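You operate a simulated robot arm through the tools that you are given. There is no shell and no other tool. Be economical: measure what you need, move in short steps, check, and stop when the job is done.

You run a simulated robot arm. Do the job below in one go: nothing can be reset, and whatever is moved stays where it is left.

Task
Put things in order on the door end of the plank table. At the end: the white pot is in the beige small crate; the black sink plug stands where the white pot stood; the brown long clay lump from the door end of the plank table stands where the brown round brush stood; the brown round brush from the door end of the plank table stands where the black sink plug stood; whatever was shut is shut again. Leave all else as you found it, and nothing knocked over.

The check looks at the end state, three seconds after you hand in, the way a careful person would. Anything else that was tipped, shoved, dropped, spilled or broken makes it a failure.

Robot
A 7-joint arm with a two-finger parallel gripper, fixed in place. Base frame: the origin is at the foot of the arm, x ahead of it, y to its left, z up; the work surface is at about z = 0. Lengths are in m, angles in rad, forces in N, time in s.
With the tool pointing down near the work surface it reaches from about 0.24 to 0.62 m from the base axis. Its first joint turns from -1.152 to 1.152 rad. Payload 2.6 kg.
Tool frame: the origin (TCP) lies between the finger pads and is the grasp point; the fingertips stand 0.03 m ahead of it; z points along the fingers, y is the line along which they close. Largest opening 0.094 m; finger width 0.028, thickness 0.01; the body of the gripper, 0.05 by 0.096 m, starts 0.055 m behind the TCP.
Orientation is that of the tool frame in the base frame, as [roll, pitch, yaw] about the fixed x, y, z axes, in that order (R = Rz(yaw) Ry(pitch) Rx(roll)). With the fingers straight down and closing along the base's y, the tool's x points along the base's -x, its y along +y and its z along -z.

Tools
- The arm moves only by the tool step_arm. Its argument "commands" is a list of rows, each an object of numbers (a shift or turn left out is 0, a gripper value left out holds the last): "dx", "dy", "dz": the shift along the tool's x, y, z in m; "ax", "ay", "az": the turn, a rotation vector about the tool's x, y, z in rad; "gripper": the closure in counts, from 0 (fully open) to 255 (shut). In form: [{"dx": .., "dy": .., "dz": .., "ax": .., "ay": .., "az": .., "gripper": ..}, ...]. A call has 1 to 8 rows; each row is the pose to reach, as a shift and turn from the pose commanded when the call began, along the tool's axes at that moment. Each row takes 0.2 s and may step no farther than 0.05 m and 0.15 rad from the row before; otherwise, or with a gripper value out of range, the whole call is refused. A pose out of reach is approached as far as the arm can. The call stops where the force on the tool passes 40 N (or 10 N more than at its start, if that is more) or the arm is blocked; 0.2 s more then pass. Each finger travels about 0.072 m/s and halts on what it meets, pressing with about 25 N; the grip force reading is that of the motor and also rises with nothing between the fingers. The clock runs only during rows and for 0.2 s after the last one: add rows that repeat a pose to give the fingers time. The reply holds the time, the measured pose of the TCP, the force on the tool along the base axes, the opening and the grip force, in the units named above and with some noise, with the torque about the TCP (base axes, N m) and any sound that the robot's microphone picked up.
- Cameras (640 x 400 px; columns grow to the right, rows downward): "scene" is fixed at [0.0347, 0.4356, 0.5571]; the picture's right is [-0.76, -0.65, 0.00], its down [-0.42, 0.49, -0.76] and it looks along [0.50, -0.58, -0.64] (base axes); focal length 276 px, centre (320, 200). "wrist" rides on the gripper at [0.076, 0.014, -0.102] in the tool frame; the picture's right is [-0.18, 0.98, 0.00], its down [-0.75, -0.14, -0.64] and it looks along [-0.63, -0.12, 0.77] (tool axes); focal length 243 px, centre (320, 200). There is no depth. A picture from a camera that has moved, and an enlarged one, comes with that camera's place and axes in the base frame and with its lens.
- grab_frame(camera): a new picture of that camera. It takes no simulated time.
- inspect(camera, box): a new picture of the part [left, top, right, bottom] of that camera's present view, enlarged. It takes no simulated time.
- finish_job(): hands the job in; it is judged then, once.

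Go step by step. Nothing tells you positions but the pictures and the camera data: compare them with the known pose of the tool, close in by small moves and look again before you grip or let go. The budget is 120 turns and 76 pictures, counting those below and the enlarged ones. Unless the task says otherwise, let go and move clear before handing in, and close with one line.

The tools are called after ">>>" as a command line: name --argument value ..., lists and objects as JSON in quotes. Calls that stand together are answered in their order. step_arm: Moves the arm, as the interface text tells. Its arguments: {"type":"object","properties":{"commands":{"type":"array","items":{"type":"object","properties":{"dx":{"type":"number"},"dy":{"type":"number"},"dz":{"type":"number"},"ax":{"type":"number"},"ay":{"type":"number"},"az":{"type":"number"},"gripper":{"type":"number"}}}}},"required":["commands"]} The other tools are called the same way: grab_frame (camera) takes a picture; inspect (camera, box) takes an enlarged picture of a part of a camera's view; finish_job () hands the job in.

At the start:

```text
t: 0.0
eef_pos: [0.3632, -0.1818, 0.321]
tool_rot: [3.14, 0.0, -3.141]
wrist_force: [-0.1, -1.4, 0.0]
ft_torque: [0.01, 0.02, 0.04]
width: 0.094
grip_force: 0.1
```

scene: 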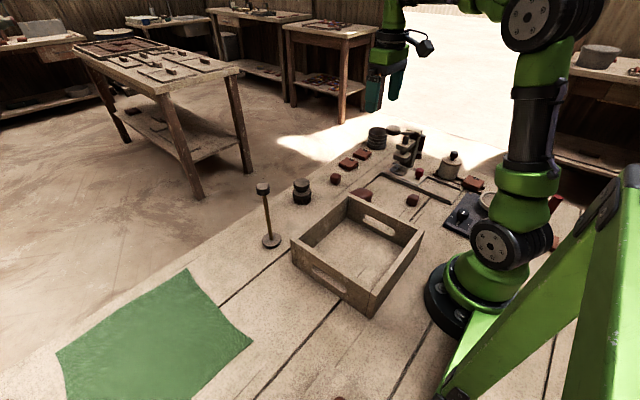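
wrist: 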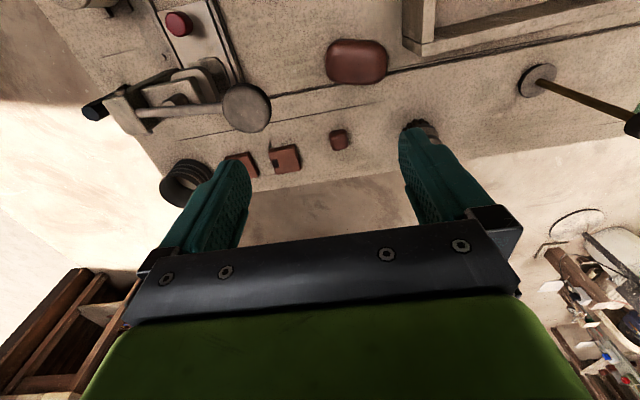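

I see a table with a crate, several small items and an espresso-like press. I'll enlarge the crowded area first.

>>> inspect --camera "scene" --box '[320, 110, 480, 210]'

>>> inspect --camera "scene" --box '[420, 140, 580, 240]'

>>> inspect --camera "scene" --box '[230, 160, 430, 285]'

```text
4.00 times, centred on (400, 160) of scene
camera zoom: at [0.0347, 0.4356, 0.5571], right [-0.76, -0.65, 0.0], down [-0.42, 0.49, -0.76], along [0.5, -0.58, -0.64], focal length 1103 px, centre (0, 360)
```

zoom: 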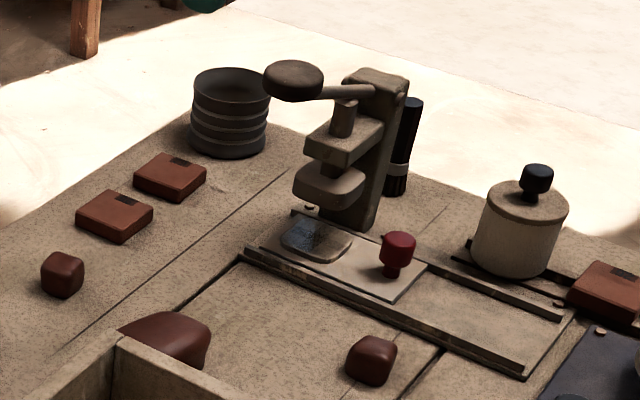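

```text
4.00 times, centred on (500, 190) of scene
camera zoom: at [0.0347, 0.4356, 0.5571], right [-0.76, -0.65, 0.0], down [-0.42, 0.49, -0.76], along [0.5, -0.58, -0.64], focal length 1103 px, centre (-400, 240)
```

zoom: 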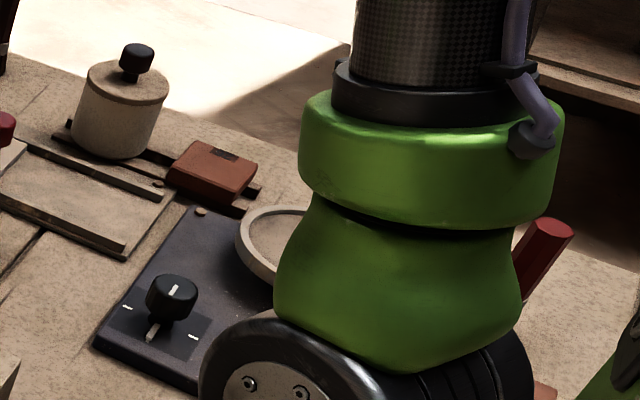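

```text
3.20 times, centred on (330, 222) of scene
camera zoom: at [0.0347, 0.4356, 0.5571], right [-0.76, -0.65, 0.0], down [-0.42, 0.49, -0.76], along [0.5, -0.58, -0.64], focal length 882 px, centre (288, 128)
```

zoom: 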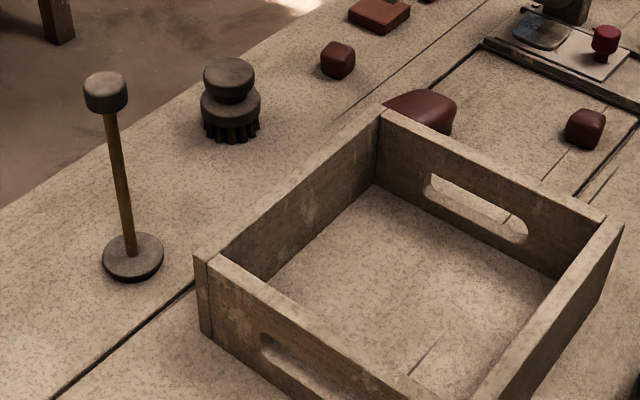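

I'll look at the starting wrist view enlarged to tell the items apart.

>>> inspect --camera "wrist" --box '[60, 0, 320, 200]'

>>> inspect --camera "wrist" --box '[320, 0, 640, 200]'

>>> inspect --camera "scene" --box '[60, 0, 340, 175]'

```text
2.00 times, centred on (190, 100) of wrist
camera zoom: at [0.2863, -0.1666, 0.4236], right [0.18, 0.98, 0.0], down [0.75, -0.14, 0.64], along [0.63, -0.12, -0.77], focal length 485 px, centre (580, 400)
```

zoom: 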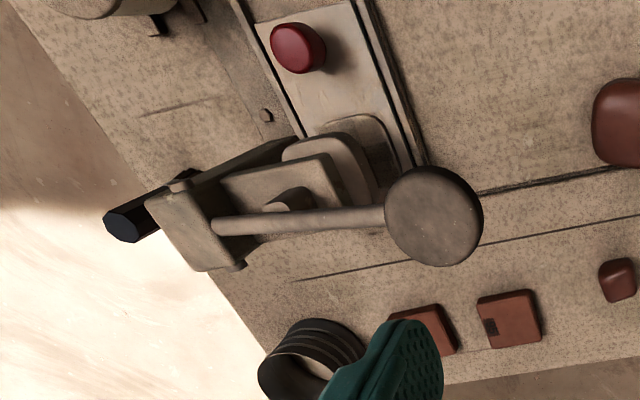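

```text
2.00 times, centred on (480, 100) of wrist
camera zoom: at [0.2863, -0.1666, 0.4236], right [0.18, 0.98, 0.0], down [0.75, -0.14, 0.64], along [0.63, -0.12, -0.77], focal length 485 px, centre (0, 400)
```

zoom: 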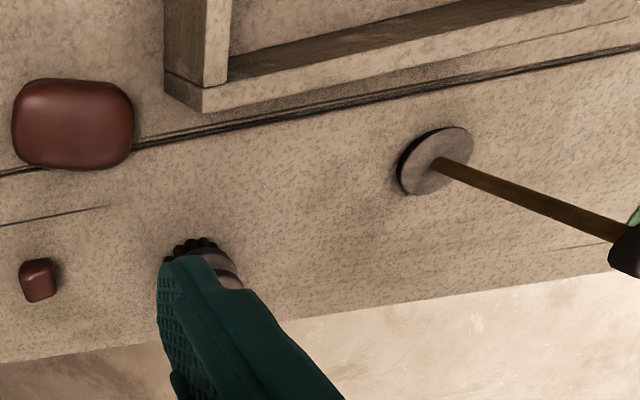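

```text
2.29 times, centred on (200, 88) of scene
camera zoom: at [0.0347, 0.4356, 0.5571], right [-0.76, -0.65, 0.0], down [-0.42, 0.49, -0.76], along [0.5, -0.58, -0.64], focal length 630 px, centre (594, 457)
```

zoom: 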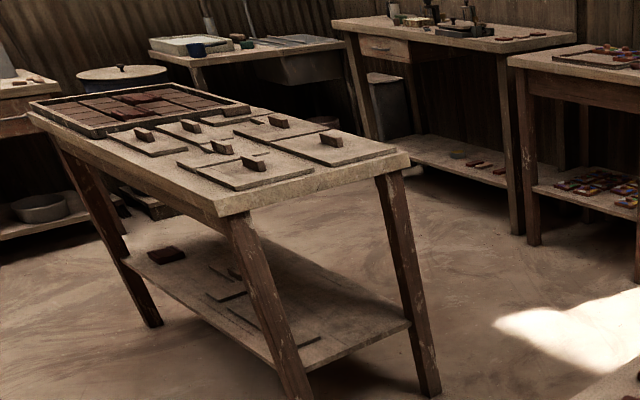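

The reachable items appear to be: pot near (0.21,-0.47), brush near (0.51,-0.03), larger lump near (0.38,-0.18), rod-and-disk near (0.46,0.14). I still must identify the black sink plug, so I'll move the arm up and left and turn the camera toward -y.

>>> step_arm --commands '[{"dz": -0.02, "dy": 0.03, "az": 0.14}, {"dz": -0.04, "dy": 0.06, "az": 0.28}, {"dz": -0.06, "dy": 0.09, "az": 0.42}, {"dz": -0.08, "dy": 0.12, "az": 0.56}, {"dz": -0.1, "dy": 0.15, "az": 0.7}, {"dz": -0.11, "dy": 0.18, "az": 0.84}, {"dz": -0.12, "dy": 0.2, "az": 0.98}, {"dz": -0.12, "dy": 0.22, "az": 1.1}]'

>>> grab_frame --camera "wrist"

>>> grab_frame --camera "scene"

```text
t: 1.8
eef_pos: [0.3626, 0.0373, 0.4394]
tool_rot: [3.141, 0.0, 2.038]
wrist_force: [-0.3, -0.4, 0.2]
ft_torque: [0.02, 0.01, 0.02]
width: 0.0942
grip_force: 0.0
```

```text
67 pictures are left
camera wrist: at [0.3403, 0.1137, 0.544], right [0.96, 0.28, 0.0], down [0.21, -0.74, 0.64], along [0.18, -0.62, -0.77], focal length 243 px, centre (320, 200)
```

wrist: 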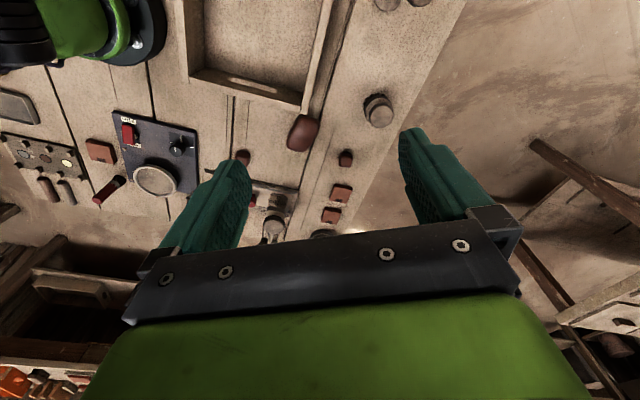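

```text
66 pictures are left
```

scene: 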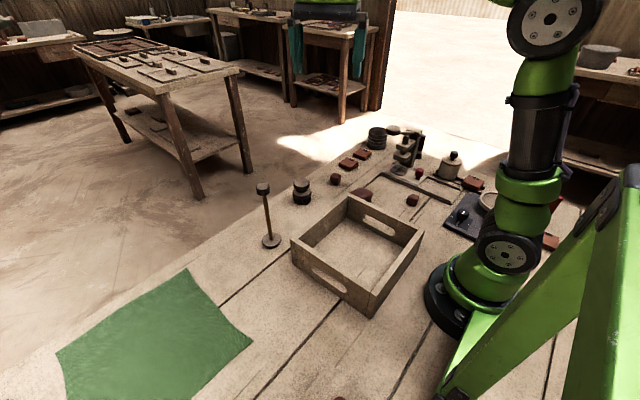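

Other items are visible on the left; I'll enlarge.

>>> inspect --camera "wrist" --box '[0, 80, 200, 205]'

>>> inspect --camera "wrist" --box '[230, 60, 430, 250]'

```text
3.20 times, centred on (100, 142) of wrist
camera zoom: at [0.3403, 0.1137, 0.544], right [0.96, 0.28, 0.0], down [0.21, -0.74, 0.64], along [0.18, -0.62, -0.77], focal length 776 px, centre (1024, 384)
```

zoom: 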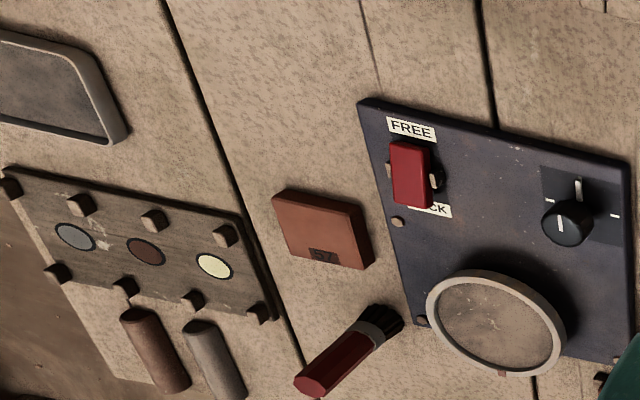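

```text
2.11 times, centred on (330, 155) of wrist
camera zoom: at [0.3403, 0.1137, 0.544], right [0.96, 0.28, 0.0], down [0.21, -0.74, 0.64], along [0.18, -0.62, -0.77], focal length 511 px, centre (299, 295)
```

zoom: 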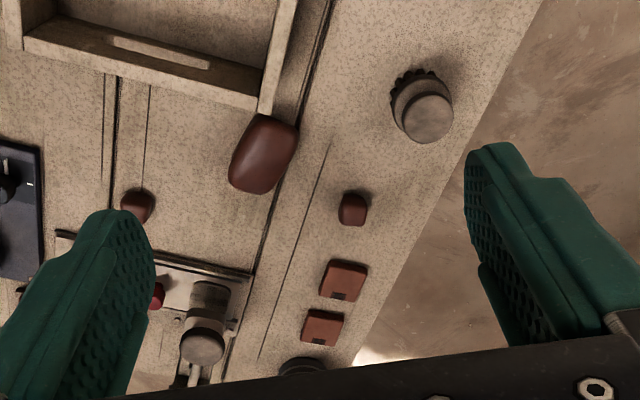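

Next I'll look at the +y end of the table and the rod-and-disk item.

>>> step_arm --commands '[{"az": -0.15}, {"az": -0.3}, {"az": -0.45}, {"az": -0.6}, {"az": -0.75}, {"az": -0.9}, {"az": -1.05}, {"az": -1.2}]'

>>> step_arm --commands '[{"az": -0.15}, {"az": -0.3}, {"az": -0.45}, {"az": -0.6}, {"az": -0.75}, {"az": -0.9}, {"az": -1.05}, {"az": -1.2}]'

>>> grab_frame --camera "wrist"

```text
t: 3.6
eef_pos: [0.3611, 0.0379, 0.4407]
tool_rot: [-3.141, -0.001, -3.039]
wrist_force: [-0.5, -0.9, -0.4]
ft_torque: [0.02, -0.01, -0.03]
width: 0.0939
grip_force: 0.0
```

```text
t: 5.4
eef_pos: [0.3624, 0.0364, 0.4396]
tool_rot: [-3.141, 0.0, -1.839]
wrist_force: [0.1, 0.4, -0.1]
ft_torque: [0.01, 0.01, -0.01]
width: 0.0942
grip_force: 0.0
```

```text
63 pictures are left
camera wrist: at [0.3284, -0.0306, 0.5441], right [-0.9, 0.44, 0.0], down [0.34, 0.69, 0.64], along [0.28, 0.58, -0.77], focal length 243 px, centre (320, 200)
```

wrist: 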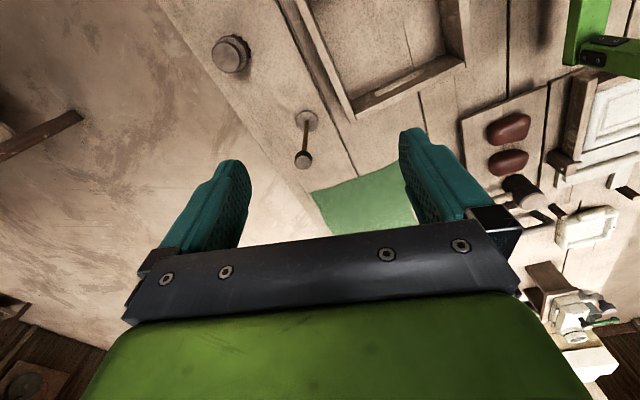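

>>> inspect --camera "wrist" --box '[440, 60, 640, 250]'

>>> inspect --camera "wrist" --box '[200, 20, 360, 180]'

```text
2.11 times, centred on (540, 155) of wrist
camera zoom: at [0.3284, -0.0306, 0.5441], right [-0.9, 0.44, 0.0], down [0.34, 0.69, 0.64], along [0.28, 0.58, -0.77], focal length 511 px, centre (-143, 295)
```

zoom: 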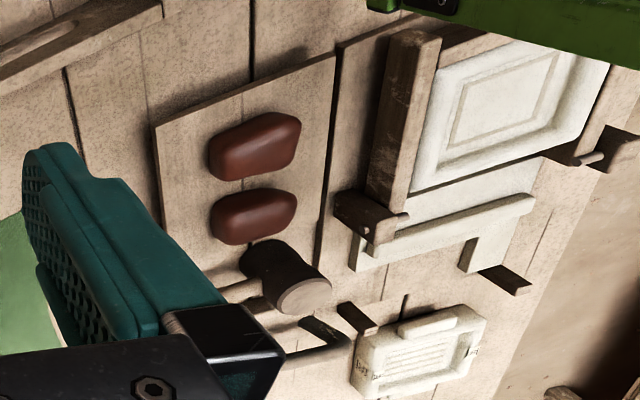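

```text
2.50 times, centred on (280, 100) of wrist
camera zoom: at [0.3284, -0.0306, 0.5441], right [-0.9, 0.44, 0.0], down [0.34, 0.69, 0.64], along [0.28, 0.58, -0.77], focal length 606 px, centre (420, 450)
```

zoom: 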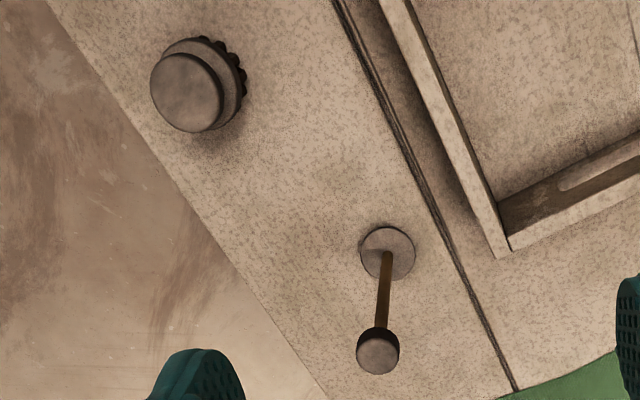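

There are distractor lumps at the +y end, so the lump to move is the one at about (0.38,-0.18). The sink plug is either the rod-and-disk item or the black ribbed item, so I'll take a closer look at the ribbed one and the pot.

>>> step_arm --commands '[{"az": 0.15, "dx": 0.036, "dy": -0.01}, {"az": 0.3, "dx": 0.072, "dy": -0.02}, {"az": 0.45, "dx": 0.108, "dy": -0.03}, {"az": 0.6, "dx": 0.144, "dy": -0.04}, {"az": 0.75, "dx": 0.18, "dy": -0.05}, {"az": 0.9, "dx": 0.216, "dy": -0.06}, {"az": 1.05, "dx": 0.252, "dy": -0.07}, {"az": 1.2, "dx": 0.289, "dy": -0.08}]'

>>> step_arm --commands '[{"az": 0.15, "dz": 0.02}, {"az": 0.3, "dz": 0.04}, {"az": 0.45, "dz": 0.06}, {"az": 0.6, "dz": 0.08}, {"az": 0.75, "dz": 0.09}, {"az": 0.9, "dz": 0.1}]'

>>> grab_frame --camera "wrist"

```text
t: 7.2
eef_pos: [0.3611, -0.2627, 0.4365]
tool_rot: [-3.14, 0.003, -3.044]
wrist_force: [0.0, -0.4, 0.9]
ft_torque: [-0.03, 0.01, 0.03]
width: 0.0942
grip_force: 0.0
```

```text
t: 8.6
eef_pos: [0.3624, -0.262, 0.3414]
tool_rot: [3.14, 0.001, 2.339]
wrist_force: [0.7, 0.3, 0.7]
ft_torque: [0.02, 0.03, -0.01]
width: 0.0939
grip_force: 0.0
```

```text
60 pictures are left
camera wrist: at [0.3192, -0.1962, 0.4442], right [0.83, 0.55, 0.0], down [0.42, -0.64, 0.64], along [0.35, -0.54, -0.77], focal length 243 px, centre (320, 200)
```

wrist: 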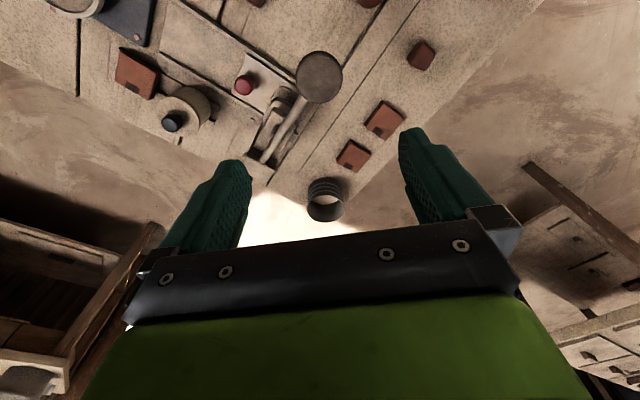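

>>> inspect --camera "wrist" --box '[280, 120, 408, 230]'

>>> inspect --camera "wrist" --box '[100, 30, 290, 170]'

```text
3.64 times, centred on (344, 175) of wrist
camera zoom: at [0.3192, -0.1962, 0.4442], right [0.83, 0.55, 0.0], down [0.42, -0.64, 0.64], along [0.35, -0.54, -0.77], focal length 882 px, centre (233, 291)
```

zoom: 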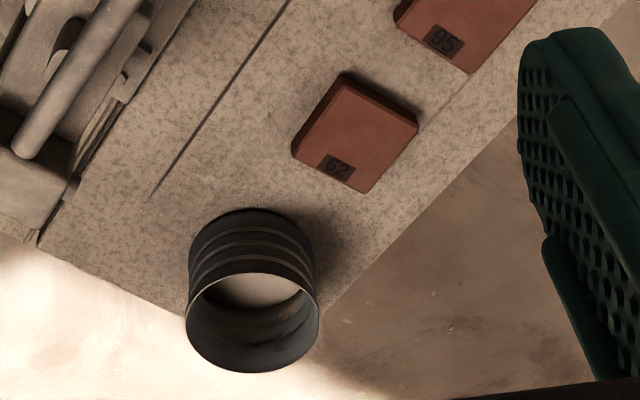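

```text
2.86 times, centred on (195, 100) of wrist
camera zoom: at [0.3192, -0.1962, 0.4442], right [0.83, 0.55, 0.0], down [0.42, -0.64, 0.64], along [0.35, -0.54, -0.77], focal length 693 px, centre (677, 486)
```

zoom: 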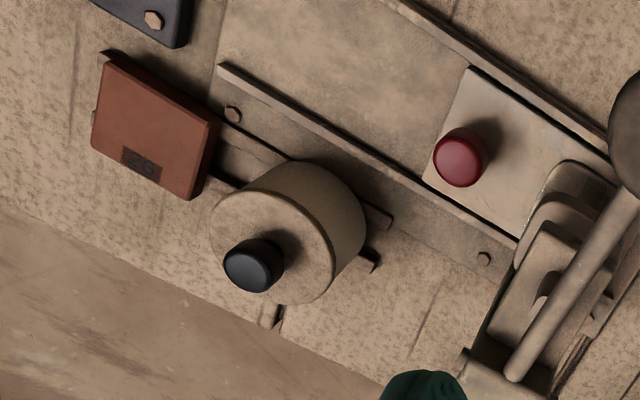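

The ribbed item is an open black cup, so I take the rod-and-disk item to be the sink plug. The pot is near (0.214,-0.436) with its lid at about z=0.075, so I'll go above it with the fingers closing along y.

>>> step_arm --commands '[{"az": -0.12, "dx": -0.003, "dy": -0.035}, {"az": -0.24, "dx": -0.006, "dy": -0.07}, {"az": -0.36, "dx": -0.01, "dy": -0.105}, {"az": -0.48, "dx": -0.013, "dy": -0.14}, {"az": -0.6, "dx": -0.017, "dy": -0.175}, {"az": -0.72, "dx": -0.02, "dy": -0.21}, {"az": -0.8, "dx": -0.022, "dy": -0.227, "dz": 0.03}, {"az": -0.8, "dx": -0.022, "dy": -0.227, "dz": 0.07}]'

>>> grab_frame --camera "wrist"

>>> grab_frame --camera "scene"

```text
t: 10.4
eef_pos: [0.2132, -0.4355, 0.2723]
tool_rot: [3.141, 0.002, -3.138]
wrist_force: [0.3, -0.2, 0.1]
ft_torque: [0.01, -0.03, -0.02]
width: 0.0941
grip_force: 0.0
```

```text
57 pictures are left
camera wrist: at [0.138, -0.4199, 0.3761], right [0.18, 0.98, 0.0], down [0.75, -0.14, 0.64], along [0.63, -0.12, -0.77], focal length 243 px, centre (320, 200)
```

wrist: 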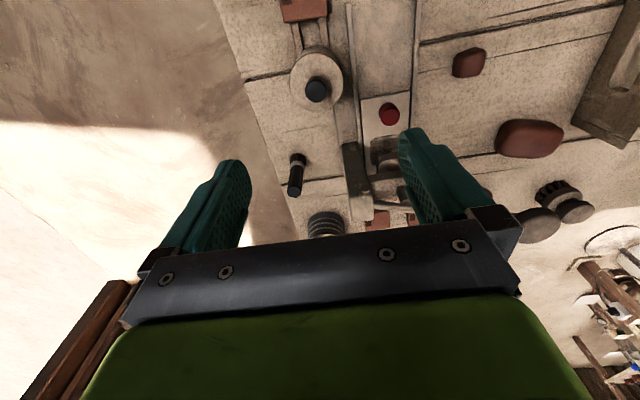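

```text
56 pictures are left
```

scene: 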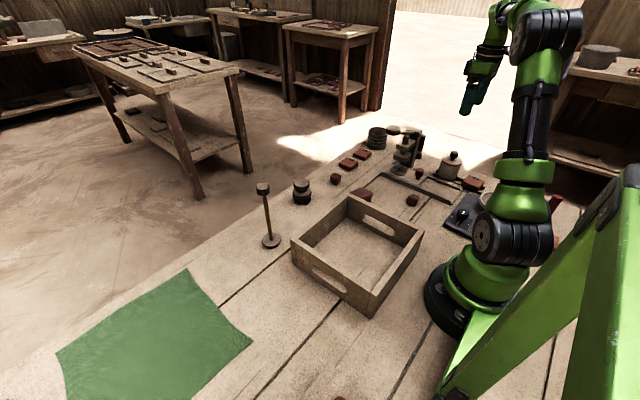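

>>> inspect --camera "wrist" --box '[230, 0, 430, 130]'

```text
3.08 times, centred on (330, 65) of wrist
camera zoom: at [0.138, -0.4199, 0.3761], right [0.18, 0.98, 0.0], down [0.75, -0.14, 0.64], along [0.63, -0.12, -0.77], focal length 746 px, centre (289, 615)
```

zoom: 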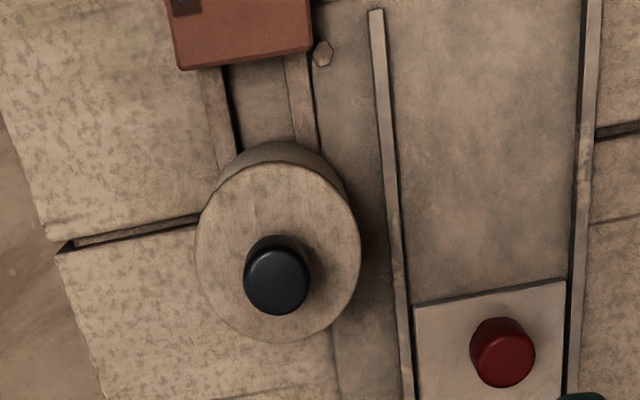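

The lid is 6 cm wide and centred at (0.211,-0.437). I'll narrow the fingers a little and descend to about z=0.057.

>>> step_arm --commands '[{"dz": 0.045, "dx": 0.002, "dy": -0.002, "gripper": 40}, {"dz": 0.09, "dx": 0.002, "dy": -0.002}, {"dz": 0.13, "dx": 0.002, "dy": -0.002}, {"dz": 0.16, "dx": 0.002, "dy": -0.002}]'

>>> grab_frame --camera "wrist"

>>> inspect --camera "scene" --box '[400, 100, 528, 200]'

```text
t: 11.4
eef_pos: [0.2136, -0.4379, 0.111]
tool_rot: [3.141, 0.0, -3.141]
wrist_force: [-0.8, -0.3, 0.1]
ft_torque: [-0.04, 0.02, 0.01]
width: 0.0793
grip_force: 0.0
```

```text
54 pictures are left
camera wrist: at [0.1362, -0.4224, 0.2137], right [0.18, 0.98, 0.0], down [0.75, -0.14, 0.64], along [0.63, -0.12, -0.77], focal length 243 px, centre (320, 200)
```

wrist: 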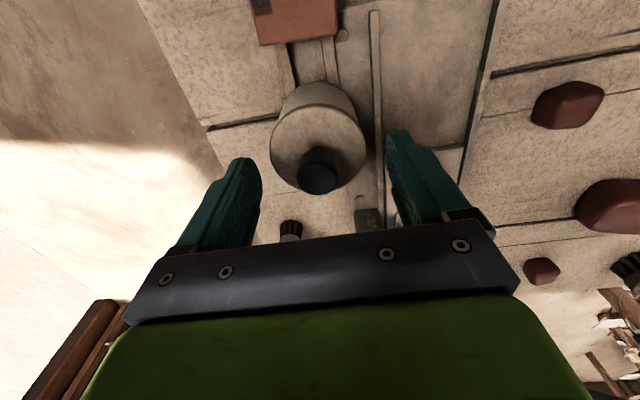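

```text
4.00 times, centred on (464, 150) of scene
camera zoom: at [0.0347, 0.4356, 0.5571], right [-0.76, -0.65, 0.0], down [-0.42, 0.49, -0.76], along [0.5, -0.58, -0.64], focal length 1103 px, centre (-256, 400)
```

zoom: 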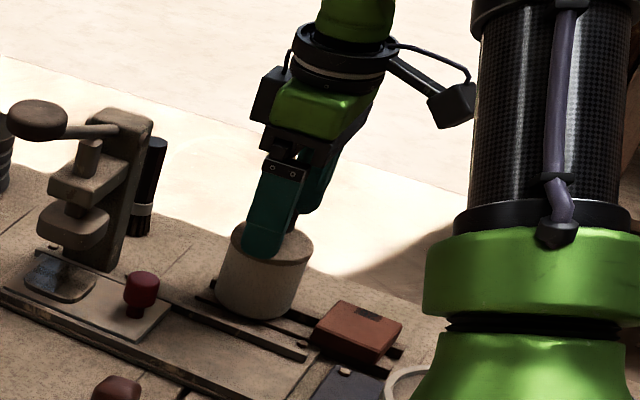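

Pot sits centred between the fingers. Descend the last 5 cm.

>>> step_arm --commands '[{"dz": 0.025, "dx": 0.003}, {"dz": 0.043, "dx": 0.003}, {"dz": 0.054, "dx": 0.003}]'

>>> inspect --camera "scene" --box '[400, 100, 528, 200]'

```text
t: 12.2
eef_pos: [0.2104, -0.4386, 0.055]
tool_rot: [-3.141, -0.001, 3.14]
wrist_force: [-0.8, -0.3, 0.5]
ft_torque: [0.05, 0.03, 0.0]
width: 0.0794
grip_force: 0.1
```

```text
4.00 times, centred on (464, 150) of scene
camera zoom: at [0.0347, 0.4356, 0.5571], right [-0.76, -0.65, 0.0], down [-0.42, 0.49, -0.76], along [0.5, -0.58, -0.64], focal length 1103 px, centre (-256, 400)
```

zoom: 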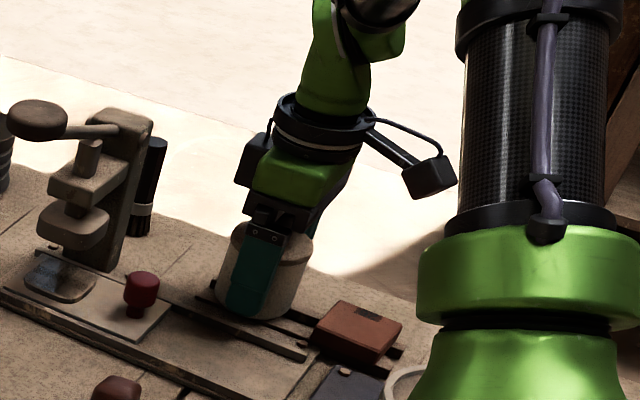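

Fingers flank the pot body. Close, then lift slightly.

>>> step_arm --commands '[{"gripper": 130}, {"gripper": 130}, {"gripper": 130}, {"gripper": 130}]'

```text
t: 13.2
eef_pos: [0.2097, -0.4394, 0.0555]
tool_rot: [3.142, -0.001, -3.142]
wrist_force: [-0.1, -1.7, 0.1]
ft_torque: [0.01, -0.02, -0.01]
width: 0.0639
grip_force: 24.9
heard: snap
```

There was a "snap" sound on gripping; I'll look before lifting.

>>> inspect --camera "scene" --box '[400, 100, 528, 200]'

>>> inspect --camera "wrist" --box '[200, 60, 440, 250]'

```text
4.00 times, centred on (464, 150) of scene
camera zoom: at [0.0347, 0.4356, 0.5571], right [-0.76, -0.65, 0.0], down [-0.42, 0.49, -0.76], along [0.5, -0.58, -0.64], focal length 1103 px, centre (-256, 400)
```

zoom: 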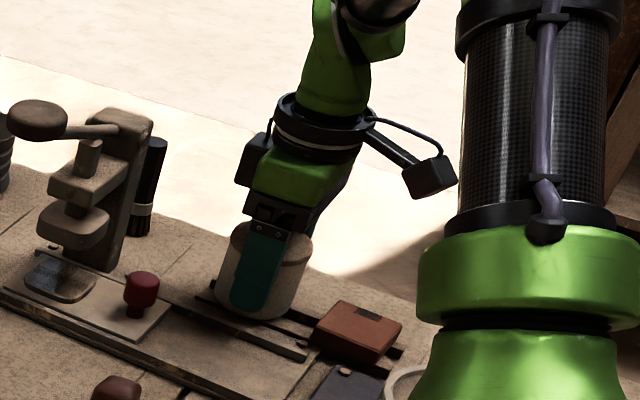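

```text
2.11 times, centred on (320, 155) of wrist
camera zoom: at [0.1332, -0.4236, 0.1591], right [0.18, 0.98, 0.0], down [0.75, -0.14, 0.64], along [0.63, -0.12, -0.77], focal length 511 px, centre (320, 295)
```

zoom: 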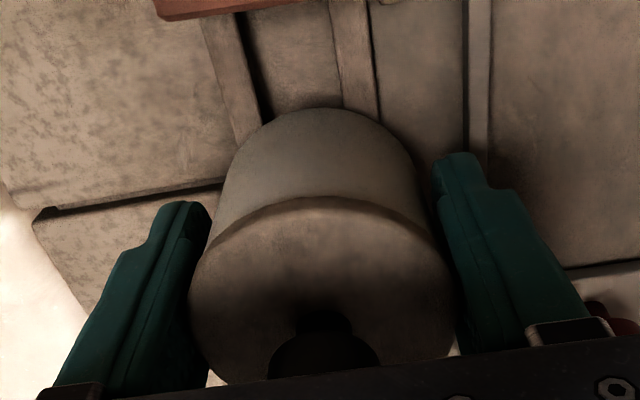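

Nothing looks broken; the snap is likely contact noise. I'll lift slowly and check that the pot and lid rise together.

>>> step_arm --commands '[{"dz": -0.01}, {"dz": -0.02}, {"dz": -0.04}, {"dz": -0.06}]'

>>> inspect --camera "scene" --box '[400, 100, 528, 200]'

```text
t: 14.2
eef_pos: [0.2082, -0.4377, 0.116]
tool_rot: [3.141, 0.001, -3.141]
wrist_force: [0.4, -0.1, -0.8]
ft_torque: [0.04, 0.01, 0.0]
width: 0.0638
grip_force: 24.7
```

```text
4.00 times, centred on (464, 150) of scene
camera zoom: at [0.0347, 0.4356, 0.5571], right [-0.76, -0.65, 0.0], down [-0.42, 0.49, -0.76], along [0.5, -0.58, -0.64], focal length 1103 px, centre (-256, 400)
```

zoom: 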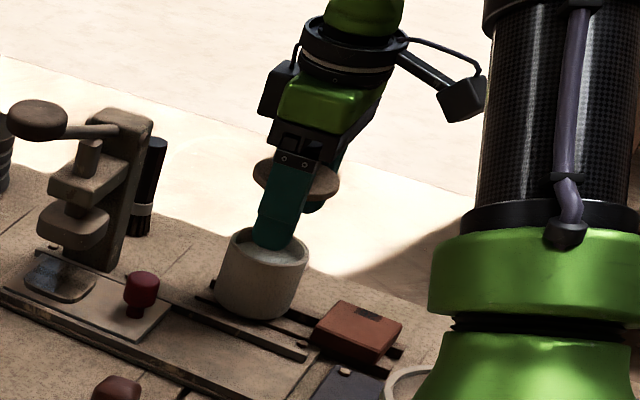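

The fingers only took the lid; the pot stayed. I'll look at how the lid sits.

>>> inspect --camera "wrist" --box '[200, 60, 440, 250]'

>>> inspect --camera "scene" --box '[440, 125, 504, 190]'

```text
2.11 times, centred on (320, 155) of wrist
camera zoom: at [0.1323, -0.4228, 0.2195], right [0.18, 0.98, 0.0], down [0.75, -0.14, 0.64], along [0.63, -0.12, -0.77], focal length 511 px, centre (320, 295)
```

zoom: 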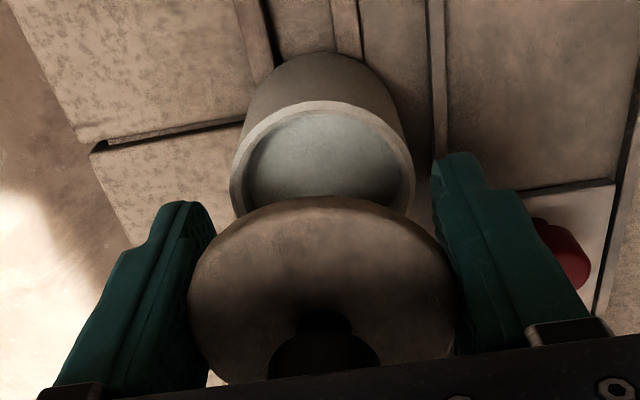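

```text
6.15 times, centred on (472, 158) of scene
camera zoom: at [0.0347, 0.4356, 0.5571], right [-0.76, -0.65, 0.0], down [-0.42, 0.49, -0.76], along [0.5, -0.58, -0.64], focal length 1696 px, centre (-615, 462)
```

zoom: 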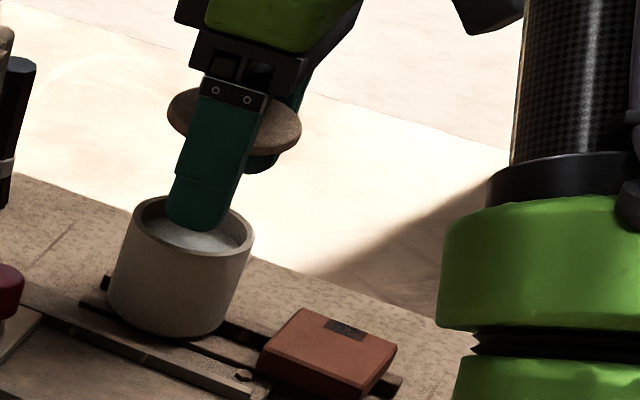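

The pot holds something and the lid is wider than its body, so it must travel lidless and be re-lidded in the crate. I'll set the lid back exactly, let go, and then regrip it by its knob.

>>> step_arm --commands '[{"dz": 0.02}, {"dz": 0.04}, {"dz": 0.05}, {"dz": 0.055}, {"dz": 0.059}, {"dz": 0.06}]'

>>> inspect --camera "scene" --box '[440, 125, 504, 190]'

```text
t: 15.6
eef_pos: [0.2102, -0.4382, 0.0559]
tool_rot: [-3.14, -0.001, 3.141]
wrist_force: [0.2, -3.1, 0.7]
ft_torque: [-0.03, 0.02, -0.04]
width: 0.064
grip_force: 25.2
```

```text
6.15 times, centred on (472, 158) of scene
camera zoom: at [0.0347, 0.4356, 0.5571], right [-0.76, -0.65, 0.0], down [-0.42, 0.49, -0.76], along [0.5, -0.58, -0.64], focal length 1696 px, centre (-615, 462)
```

zoom: 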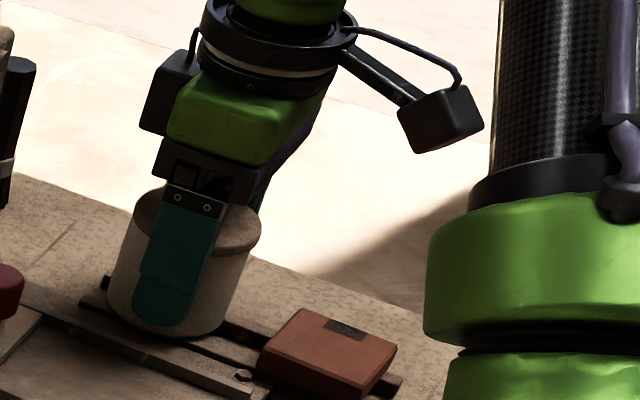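

Lid is back. Open gently, and rise above it.

>>> step_arm --commands '[{"gripper": 40}, {"gripper": 40}, {"gripper": 40, "dz": -0.02}, {"dz": -0.05}, {"dz": -0.08}, {"dz": -0.09}]'

>>> inspect --camera "wrist" --box '[200, 60, 440, 250]'

>>> inspect --camera "scene" --box '[430, 120, 510, 190]'

```text
t: 17.0
eef_pos: [0.2098, -0.4377, 0.1475]
tool_rot: [-3.141, 0.0, 3.14]
wrist_force: [0.4, -0.3, 0.0]
ft_torque: [0.01, -0.01, 0.01]
width: 0.0792
grip_force: 0.0
```

```text
2.11 times, centred on (320, 155) of wrist
camera zoom: at [0.1332, -0.4222, 0.2507], right [0.18, 0.98, 0.0], down [0.75, -0.14, 0.64], along [0.63, -0.12, -0.77], focal length 511 px, centre (320, 295)
```

zoom: 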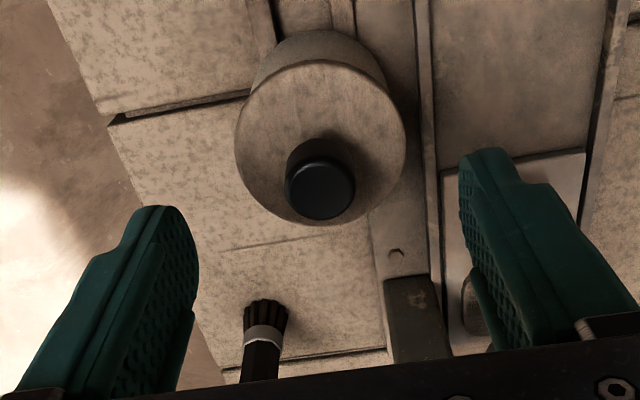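

```text
5.71 times, centred on (470, 155) of scene
camera zoom: at [0.0347, 0.4356, 0.5571], right [-0.76, -0.65, 0.0], down [-0.42, 0.49, -0.76], along [0.5, -0.58, -0.64], focal length 1575 px, centre (-537, 457)
```

zoom: 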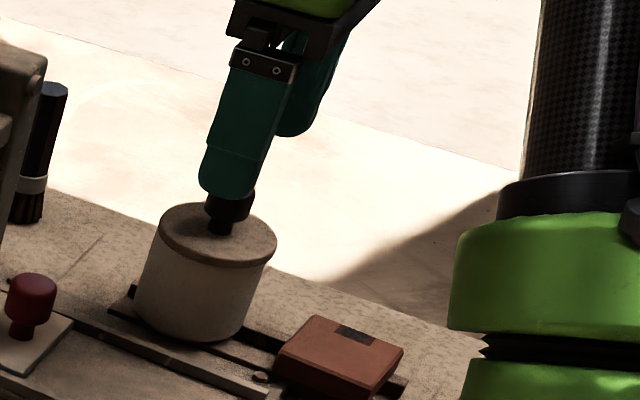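

The knob is at (0.210,-0.437), top about z=0.104. I'll descend so the fingertips flank it just above the lid, and close.

>>> step_arm --commands '[{"dz": 0.02, "gripper": 120}, {"dz": 0.037, "gripper": 120}, {"dz": 0.037, "gripper": 120}]'

>>> inspect --camera "scene" --box '[430, 120, 510, 190]'

```text
t: 17.8
eef_pos: [0.2113, -0.4383, 0.1089]
tool_rot: [3.141, 0.001, 3.141]
wrist_force: [0.5, -0.2, 0.2]
ft_torque: [0.02, 0.02, 0.0]
width: 0.0496
grip_force: 0.1
```

```text
5.71 times, centred on (470, 155) of scene
camera zoom: at [0.0347, 0.4356, 0.5571], right [-0.76, -0.65, 0.0], down [-0.42, 0.49, -0.76], along [0.5, -0.58, -0.64], focal length 1575 px, centre (-537, 457)
```

zoom: 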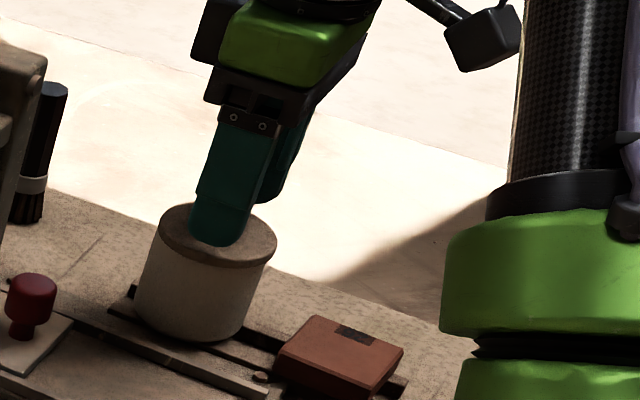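

Close fully on the knob and lift.

>>> step_arm --commands '[{"gripper": 215}, {"gripper": 215}, {"gripper": 215}, {"gripper": 215, "dz": -0.01}, {"dz": -0.03}, {"dz": -0.06}]'

>>> inspect --camera "scene" --box '[420, 110, 516, 190]'

```text
t: 19.2
eef_pos: [0.2105, -0.4371, 0.1704]
tool_rot: [3.141, -0.002, 3.141]
wrist_force: [-0.3, 1.0, 0.5]
ft_torque: [0.01, -0.01, 0.0]
width: 0.0227
grip_force: 25.1
```

```text
5.00 times, centred on (468, 150) of scene
camera zoom: at [0.0347, 0.4356, 0.5571], right [-0.76, -0.65, 0.0], down [-0.42, 0.49, -0.76], along [0.5, -0.58, -0.64], focal length 1378 px, centre (-420, 450)
```

zoom: 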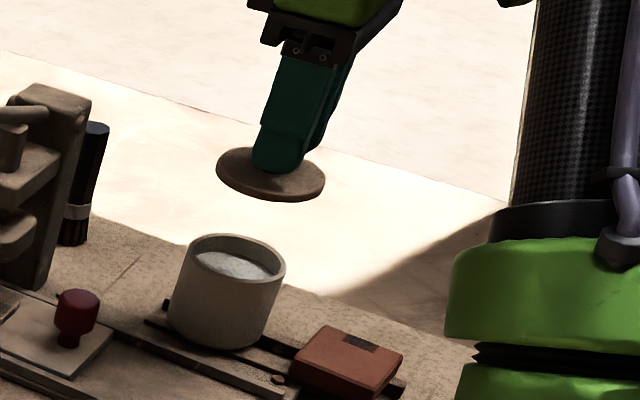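

The lid came off level, held by the knob. I'll park it on the clear spot near (0.25,-0.16).

>>> step_arm --commands '[{"dx": -0.006, "dy": 0.04}, {"dx": -0.012, "dy": 0.08}, {"dx": -0.018, "dy": 0.12}, {"dx": -0.024, "dy": 0.16}, {"dx": -0.03, "dy": 0.2}, {"dx": -0.036, "dy": 0.24}, {"dx": -0.04, "dy": 0.277}, {"dx": -0.04, "dy": 0.277, "dz": 0.04}]'

>>> grab_frame --camera "scene"

>>> grab_frame --camera "wrist"

```text
t: 21.0
eef_pos: [0.2524, -0.159, 0.1288]
tool_rot: [-3.14, 0.0, -3.141]
wrist_force: [0.7, -0.1, 0.3]
ft_torque: [0.01, 0.0, 0.01]
width: 0.0227
grip_force: 25.4
```

```text
41 pictures are left
```

scene: 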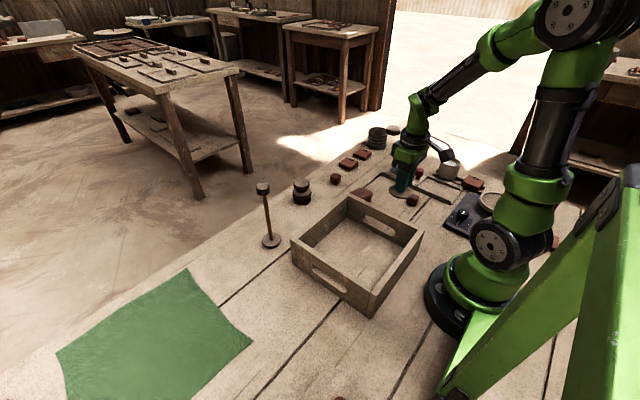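

```text
40 pictures are left
camera wrist: at [0.1755, -0.1432, 0.2326], right [0.18, 0.98, 0.0], down [0.75, -0.14, 0.64], along [0.63, -0.12, -0.77], focal length 243 px, centre (320, 200)
```

wrist: 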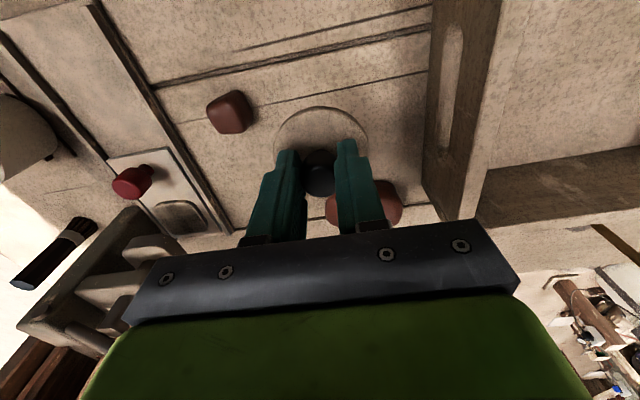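

The spot is clear. Lower the lid to the table.

>>> step_arm --commands '[{"dz": 0.04}, {"dz": 0.065}, {"dz": 0.075}, {"dz": 0.08}, {"dz": 0.083}]'

>>> inspect --camera "scene" --box '[350, 140, 450, 220]'

```text
t: 22.2
eef_pos: [0.2508, -0.1611, 0.0478]
tool_rot: [-3.141, 0.004, 3.14]
wrist_force: [-5.2, 3.7, 21.1]
ft_torque: [0.08, 0.19, 0.01]
width: 0.0227
grip_force: 24.8
```

```text
5.00 times, centred on (400, 180) of scene
camera zoom: at [0.0346, 0.4356, 0.5571], right [-0.76, -0.65, 0.0], down [-0.42, 0.49, -0.76], along [0.5, -0.58, -0.64], focal length 1378 px, centre (-80, 300)
```

zoom: 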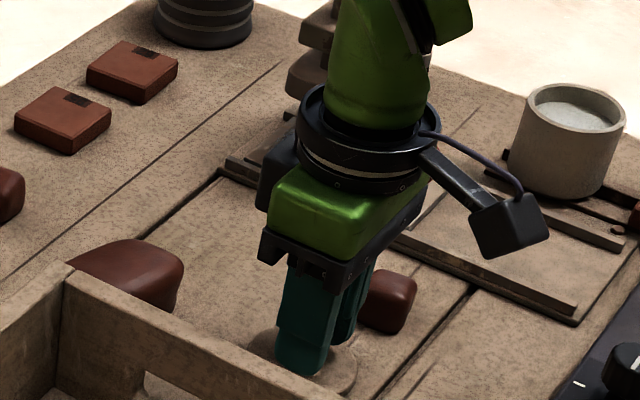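

It touched down at about z=0.048. Ease off 2 mm, release and rise.

>>> step_arm --commands '[{"dz": -0.002}, {"dz": -0.003, "gripper": 150}, {"dz": -0.003, "gripper": 120}, {"dz": -0.003, "gripper": 90}, {"dz": -0.03, "gripper": 60}, {"dz": -0.08, "gripper": 40}, {"dz": -0.12, "gripper": 40}]'

>>> grab_frame --camera "wrist"

```text
t: 23.8
eef_pos: [0.2498, -0.1612, 0.1675]
tool_rot: [3.139, -0.003, 3.139]
wrist_force: [-0.1, 0.3, 0.3]
ft_torque: [0.01, -0.03, -0.01]
width: 0.0794
grip_force: 0.1
```

```text
38 pictures are left
camera wrist: at [0.1733, -0.1457, 0.2708], right [0.18, 0.98, 0.0], down [0.75, -0.14, 0.64], along [0.63, -0.12, -0.77], focal length 243 px, centre (320, 200)
```

wrist: 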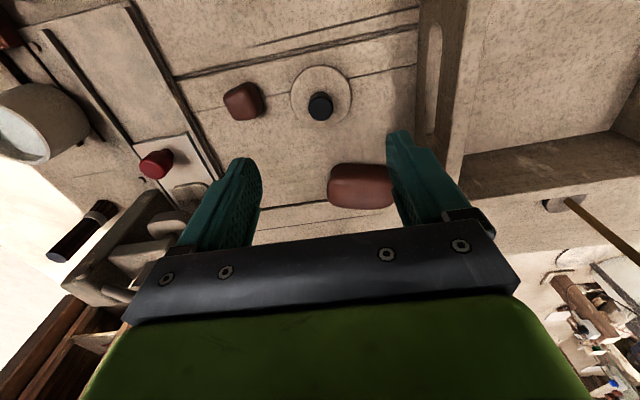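

The lid rests flat at (0.25,-0.16). Back to the pot with the same centre.

>>> step_arm --commands '[{"dx": 0.006, "dy": -0.04}, {"dx": 0.012, "dy": -0.08}, {"dx": 0.018, "dy": -0.12}, {"dx": 0.024, "dy": -0.16}, {"dx": 0.03, "dy": -0.2}, {"dx": 0.036, "dy": -0.24}, {"dx": 0.04, "dy": -0.276}, {"dx": 0.04, "dy": -0.276, "dz": 0.04}]'

>>> step_arm --commands '[{"dz": 0.03}, {"dz": 0.055}, {"dz": 0.07}, {"dz": 0.079}, {"dz": 0.079}]'

>>> inspect --camera "wrist" --box '[200, 60, 440, 250]'

>>> inspect --camera "scene" --box '[420, 120, 500, 190]'

```text
t: 25.6
eef_pos: [0.2128, -0.4377, 0.1259]
tool_rot: [-3.141, 0.001, 3.141]
wrist_force: [-0.2, -0.3, -0.5]
ft_torque: [0.01, -0.01, -0.03]
width: 0.0791
grip_force: 0.0
```

```text
t: 26.8
eef_pos: [0.2096, -0.4382, 0.0465]
tool_rot: [3.141, -0.001, -3.142]
wrist_force: [0.3, -1.0, -0.4]
ft_torque: [-0.01, 0.02, -0.02]
width: 0.079
grip_force: 0.1
```

```text
2.11 times, centred on (320, 155) of wrist
camera zoom: at [0.1332, -0.4219, 0.1498], right [0.18, 0.98, 0.0], down [0.75, -0.14, 0.64], along [0.63, -0.12, -0.77], focal length 511 px, centre (320, 295)
```

zoom: 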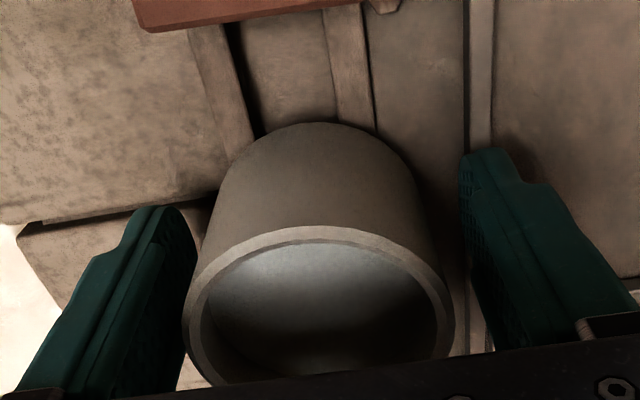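

```text
5.71 times, centred on (460, 155) of scene
camera zoom: at [0.0347, 0.4356, 0.5571], right [-0.76, -0.65, 0.0], down [-0.42, 0.49, -0.76], along [0.5, -0.58, -0.64], focal length 1575 px, centre (-480, 457)
```

zoom: 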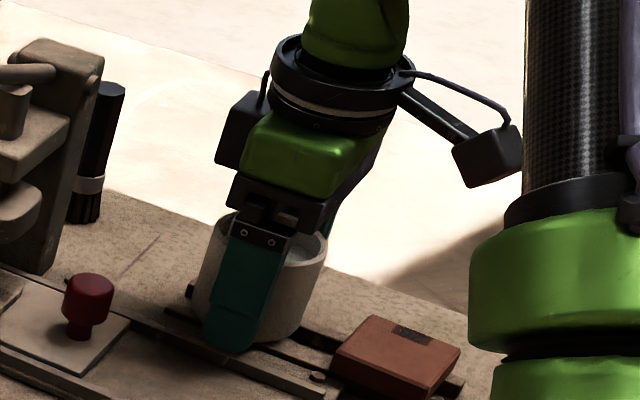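

Straddling the pot. Close, then lift slowly.

>>> step_arm --commands '[{"gripper": 110}, {"gripper": 150}, {"gripper": 150}, {"gripper": 150}, {"dz": -0.005}, {"dz": -0.015}, {"dz": -0.03}, {"dz": -0.05}]'

>>> inspect --camera "scene" --box '[420, 110, 500, 190]'

```text
t: 28.6
eef_pos: [0.2103, -0.4365, 0.0955]
tool_rot: [3.14, 0.001, -3.141]
wrist_force: [0.0, 0.4, -4.9]
ft_torque: [-0.03, -0.01, -0.01]
width: 0.0632
grip_force: 24.7
```

```text
5.00 times, centred on (460, 150) of scene
camera zoom: at [0.0347, 0.4355, 0.5572], right [-0.76, -0.65, 0.0], down [-0.42, 0.49, -0.76], along [0.5, -0.58, -0.64], focal length 1378 px, centre (-380, 450)
```

zoom: 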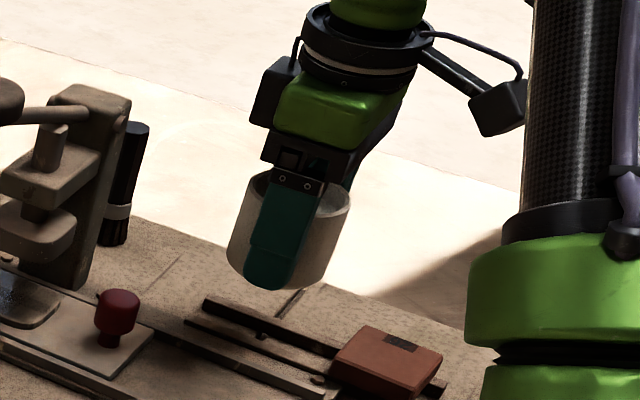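

The pot is held upright. I'll carry it gently at height toward the crate centre (0.27,0.04).

>>> step_arm --commands '[{"dz": -0.015}, {"dz": -0.035, "dy": 0.01}, {"dz": -0.055, "dy": 0.03, "dx": -0.004}, {"dz": -0.07, "dy": 0.06, "dx": -0.008}, {"dz": -0.075, "dy": 0.095, "dx": -0.012}, {"dz": -0.075, "dy": 0.13, "dx": -0.016}, {"dz": -0.075, "dy": 0.165, "dx": -0.02}, {"dz": -0.075, "dy": 0.195, "dx": -0.024}]'

>>> step_arm --commands '[{"dy": 0.02, "dx": -0.003}, {"dy": 0.05, "dx": -0.007}, {"dy": 0.085, "dx": -0.012}, {"dy": 0.12, "dx": -0.016}, {"dy": 0.155, "dx": -0.02}, {"dy": 0.19, "dx": -0.024}, {"dy": 0.225, "dx": -0.028}, {"dy": 0.25, "dx": -0.033}]'

>>> step_arm --commands '[{"dy": 0.01}, {"dy": 0.022}, {"dy": 0.03}]'

>>> grab_frame --camera "scene"

>>> grab_frame --camera "wrist"

```text
t: 30.4
eef_pos: [0.2339, -0.2422, 0.1714]
tool_rot: [3.141, 0.001, 3.142]
wrist_force: [0.0, -0.5, -5.6]
ft_torque: [0.02, 0.04, 0.01]
width: 0.0631
grip_force: 24.4
```

```text
t: 32.2
eef_pos: [0.2671, 0.0082, 0.1704]
tool_rot: [-3.141, 0.0, 3.14]
wrist_force: [0.4, -0.2, -6.4]
ft_torque: [0.0, 0.0, 0.01]
width: 0.0631
grip_force: 24.8
```

```text
t: 33.0
eef_pos: [0.2678, 0.0376, 0.1707]
tool_rot: [-3.141, -0.002, -3.141]
wrist_force: [0.4, -0.7, -5.6]
ft_torque: [0.03, -0.02, 0.0]
width: 0.063
grip_force: 24.9
```

```text
34 pictures are left
```

scene: 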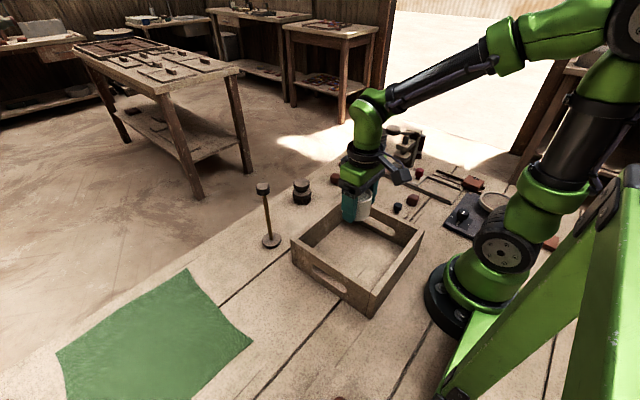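

```text
33 pictures are left
camera wrist: at [0.19, 0.053, 0.2743], right [0.18, 0.98, 0.0], down [0.75, -0.14, 0.64], along [0.63, -0.12, -0.77], focal length 243 px, centre (320, 200)
```

wrist: 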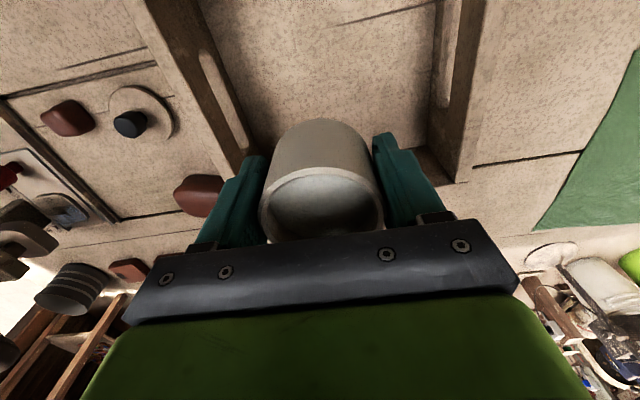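

Well inside the crate walls. Lower toward the floor in small steps.

>>> step_arm --commands '[{"dz": 0.03}, {"dz": 0.06}, {"dz": 0.085}, {"dz": 0.105}, {"dz": 0.115}, {"dz": 0.118}]'

>>> step_arm --commands '[{"dz": 0.002}, {"dz": 0.004}]'

>>> inspect --camera "scene" --box '[300, 140, 440, 240]'

```text
t: 34.4
eef_pos: [0.2678, 0.0373, 0.0548]
tool_rot: [3.141, 0.001, 3.141]
wrist_force: [-0.8, 0.6, -5.5]
ft_torque: [0.0, 0.03, -0.02]
width: 0.0629
grip_force: 24.8
```

```text
t: 35.0
eef_pos: [0.2669, 0.0382, 0.0504]
tool_rot: [-3.14, 0.0, -3.141]
wrist_force: [-0.1, -0.5, -5.8]
ft_torque: [0.03, 0.0, 0.01]
width: 0.0632
grip_force: 25.2
```

```text
4.00 times, centred on (370, 190) of scene
camera zoom: at [0.0347, 0.4356, 0.5571], right [-0.76, -0.65, 0.0], down [-0.42, 0.49, -0.76], along [0.5, -0.58, -0.64], focal length 1103 px, centre (120, 240)
```

zoom: 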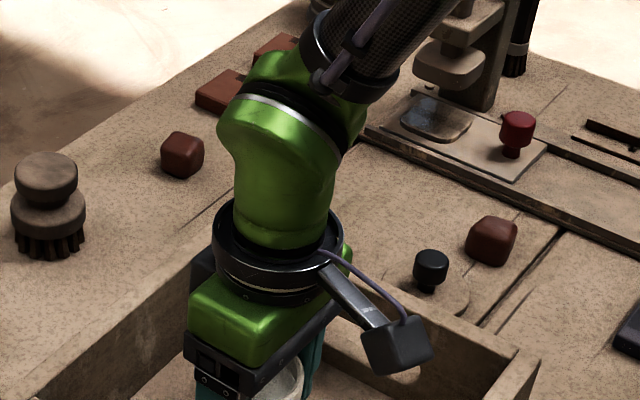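

>>> step_arm --commands '[{"dz": 0.002}, {"dz": 0.004}, {"dz": 0.006}]'

>>> step_arm --commands '[{"dz": 0.001}, {"dz": 0.002}]'

```text
t: 35.8
eef_pos: [0.2686, 0.0399, 0.0447]
tool_rot: [3.141, 0.007, -3.141]
wrist_force: [0.1, 0.6, 18.6]
ft_torque: [-0.02, -0.26, -0.03]
width: 0.0632
grip_force: 25.1
```

```text
t: 36.4
eef_pos: [0.2677, 0.0381, 0.0425]
tool_rot: [-3.141, 0.003, -3.14]
wrist_force: [4.3, 1.9, 21.3]
ft_torque: [-0.19, -0.16, 0.04]
width: 0.0632
grip_force: 25.4
```

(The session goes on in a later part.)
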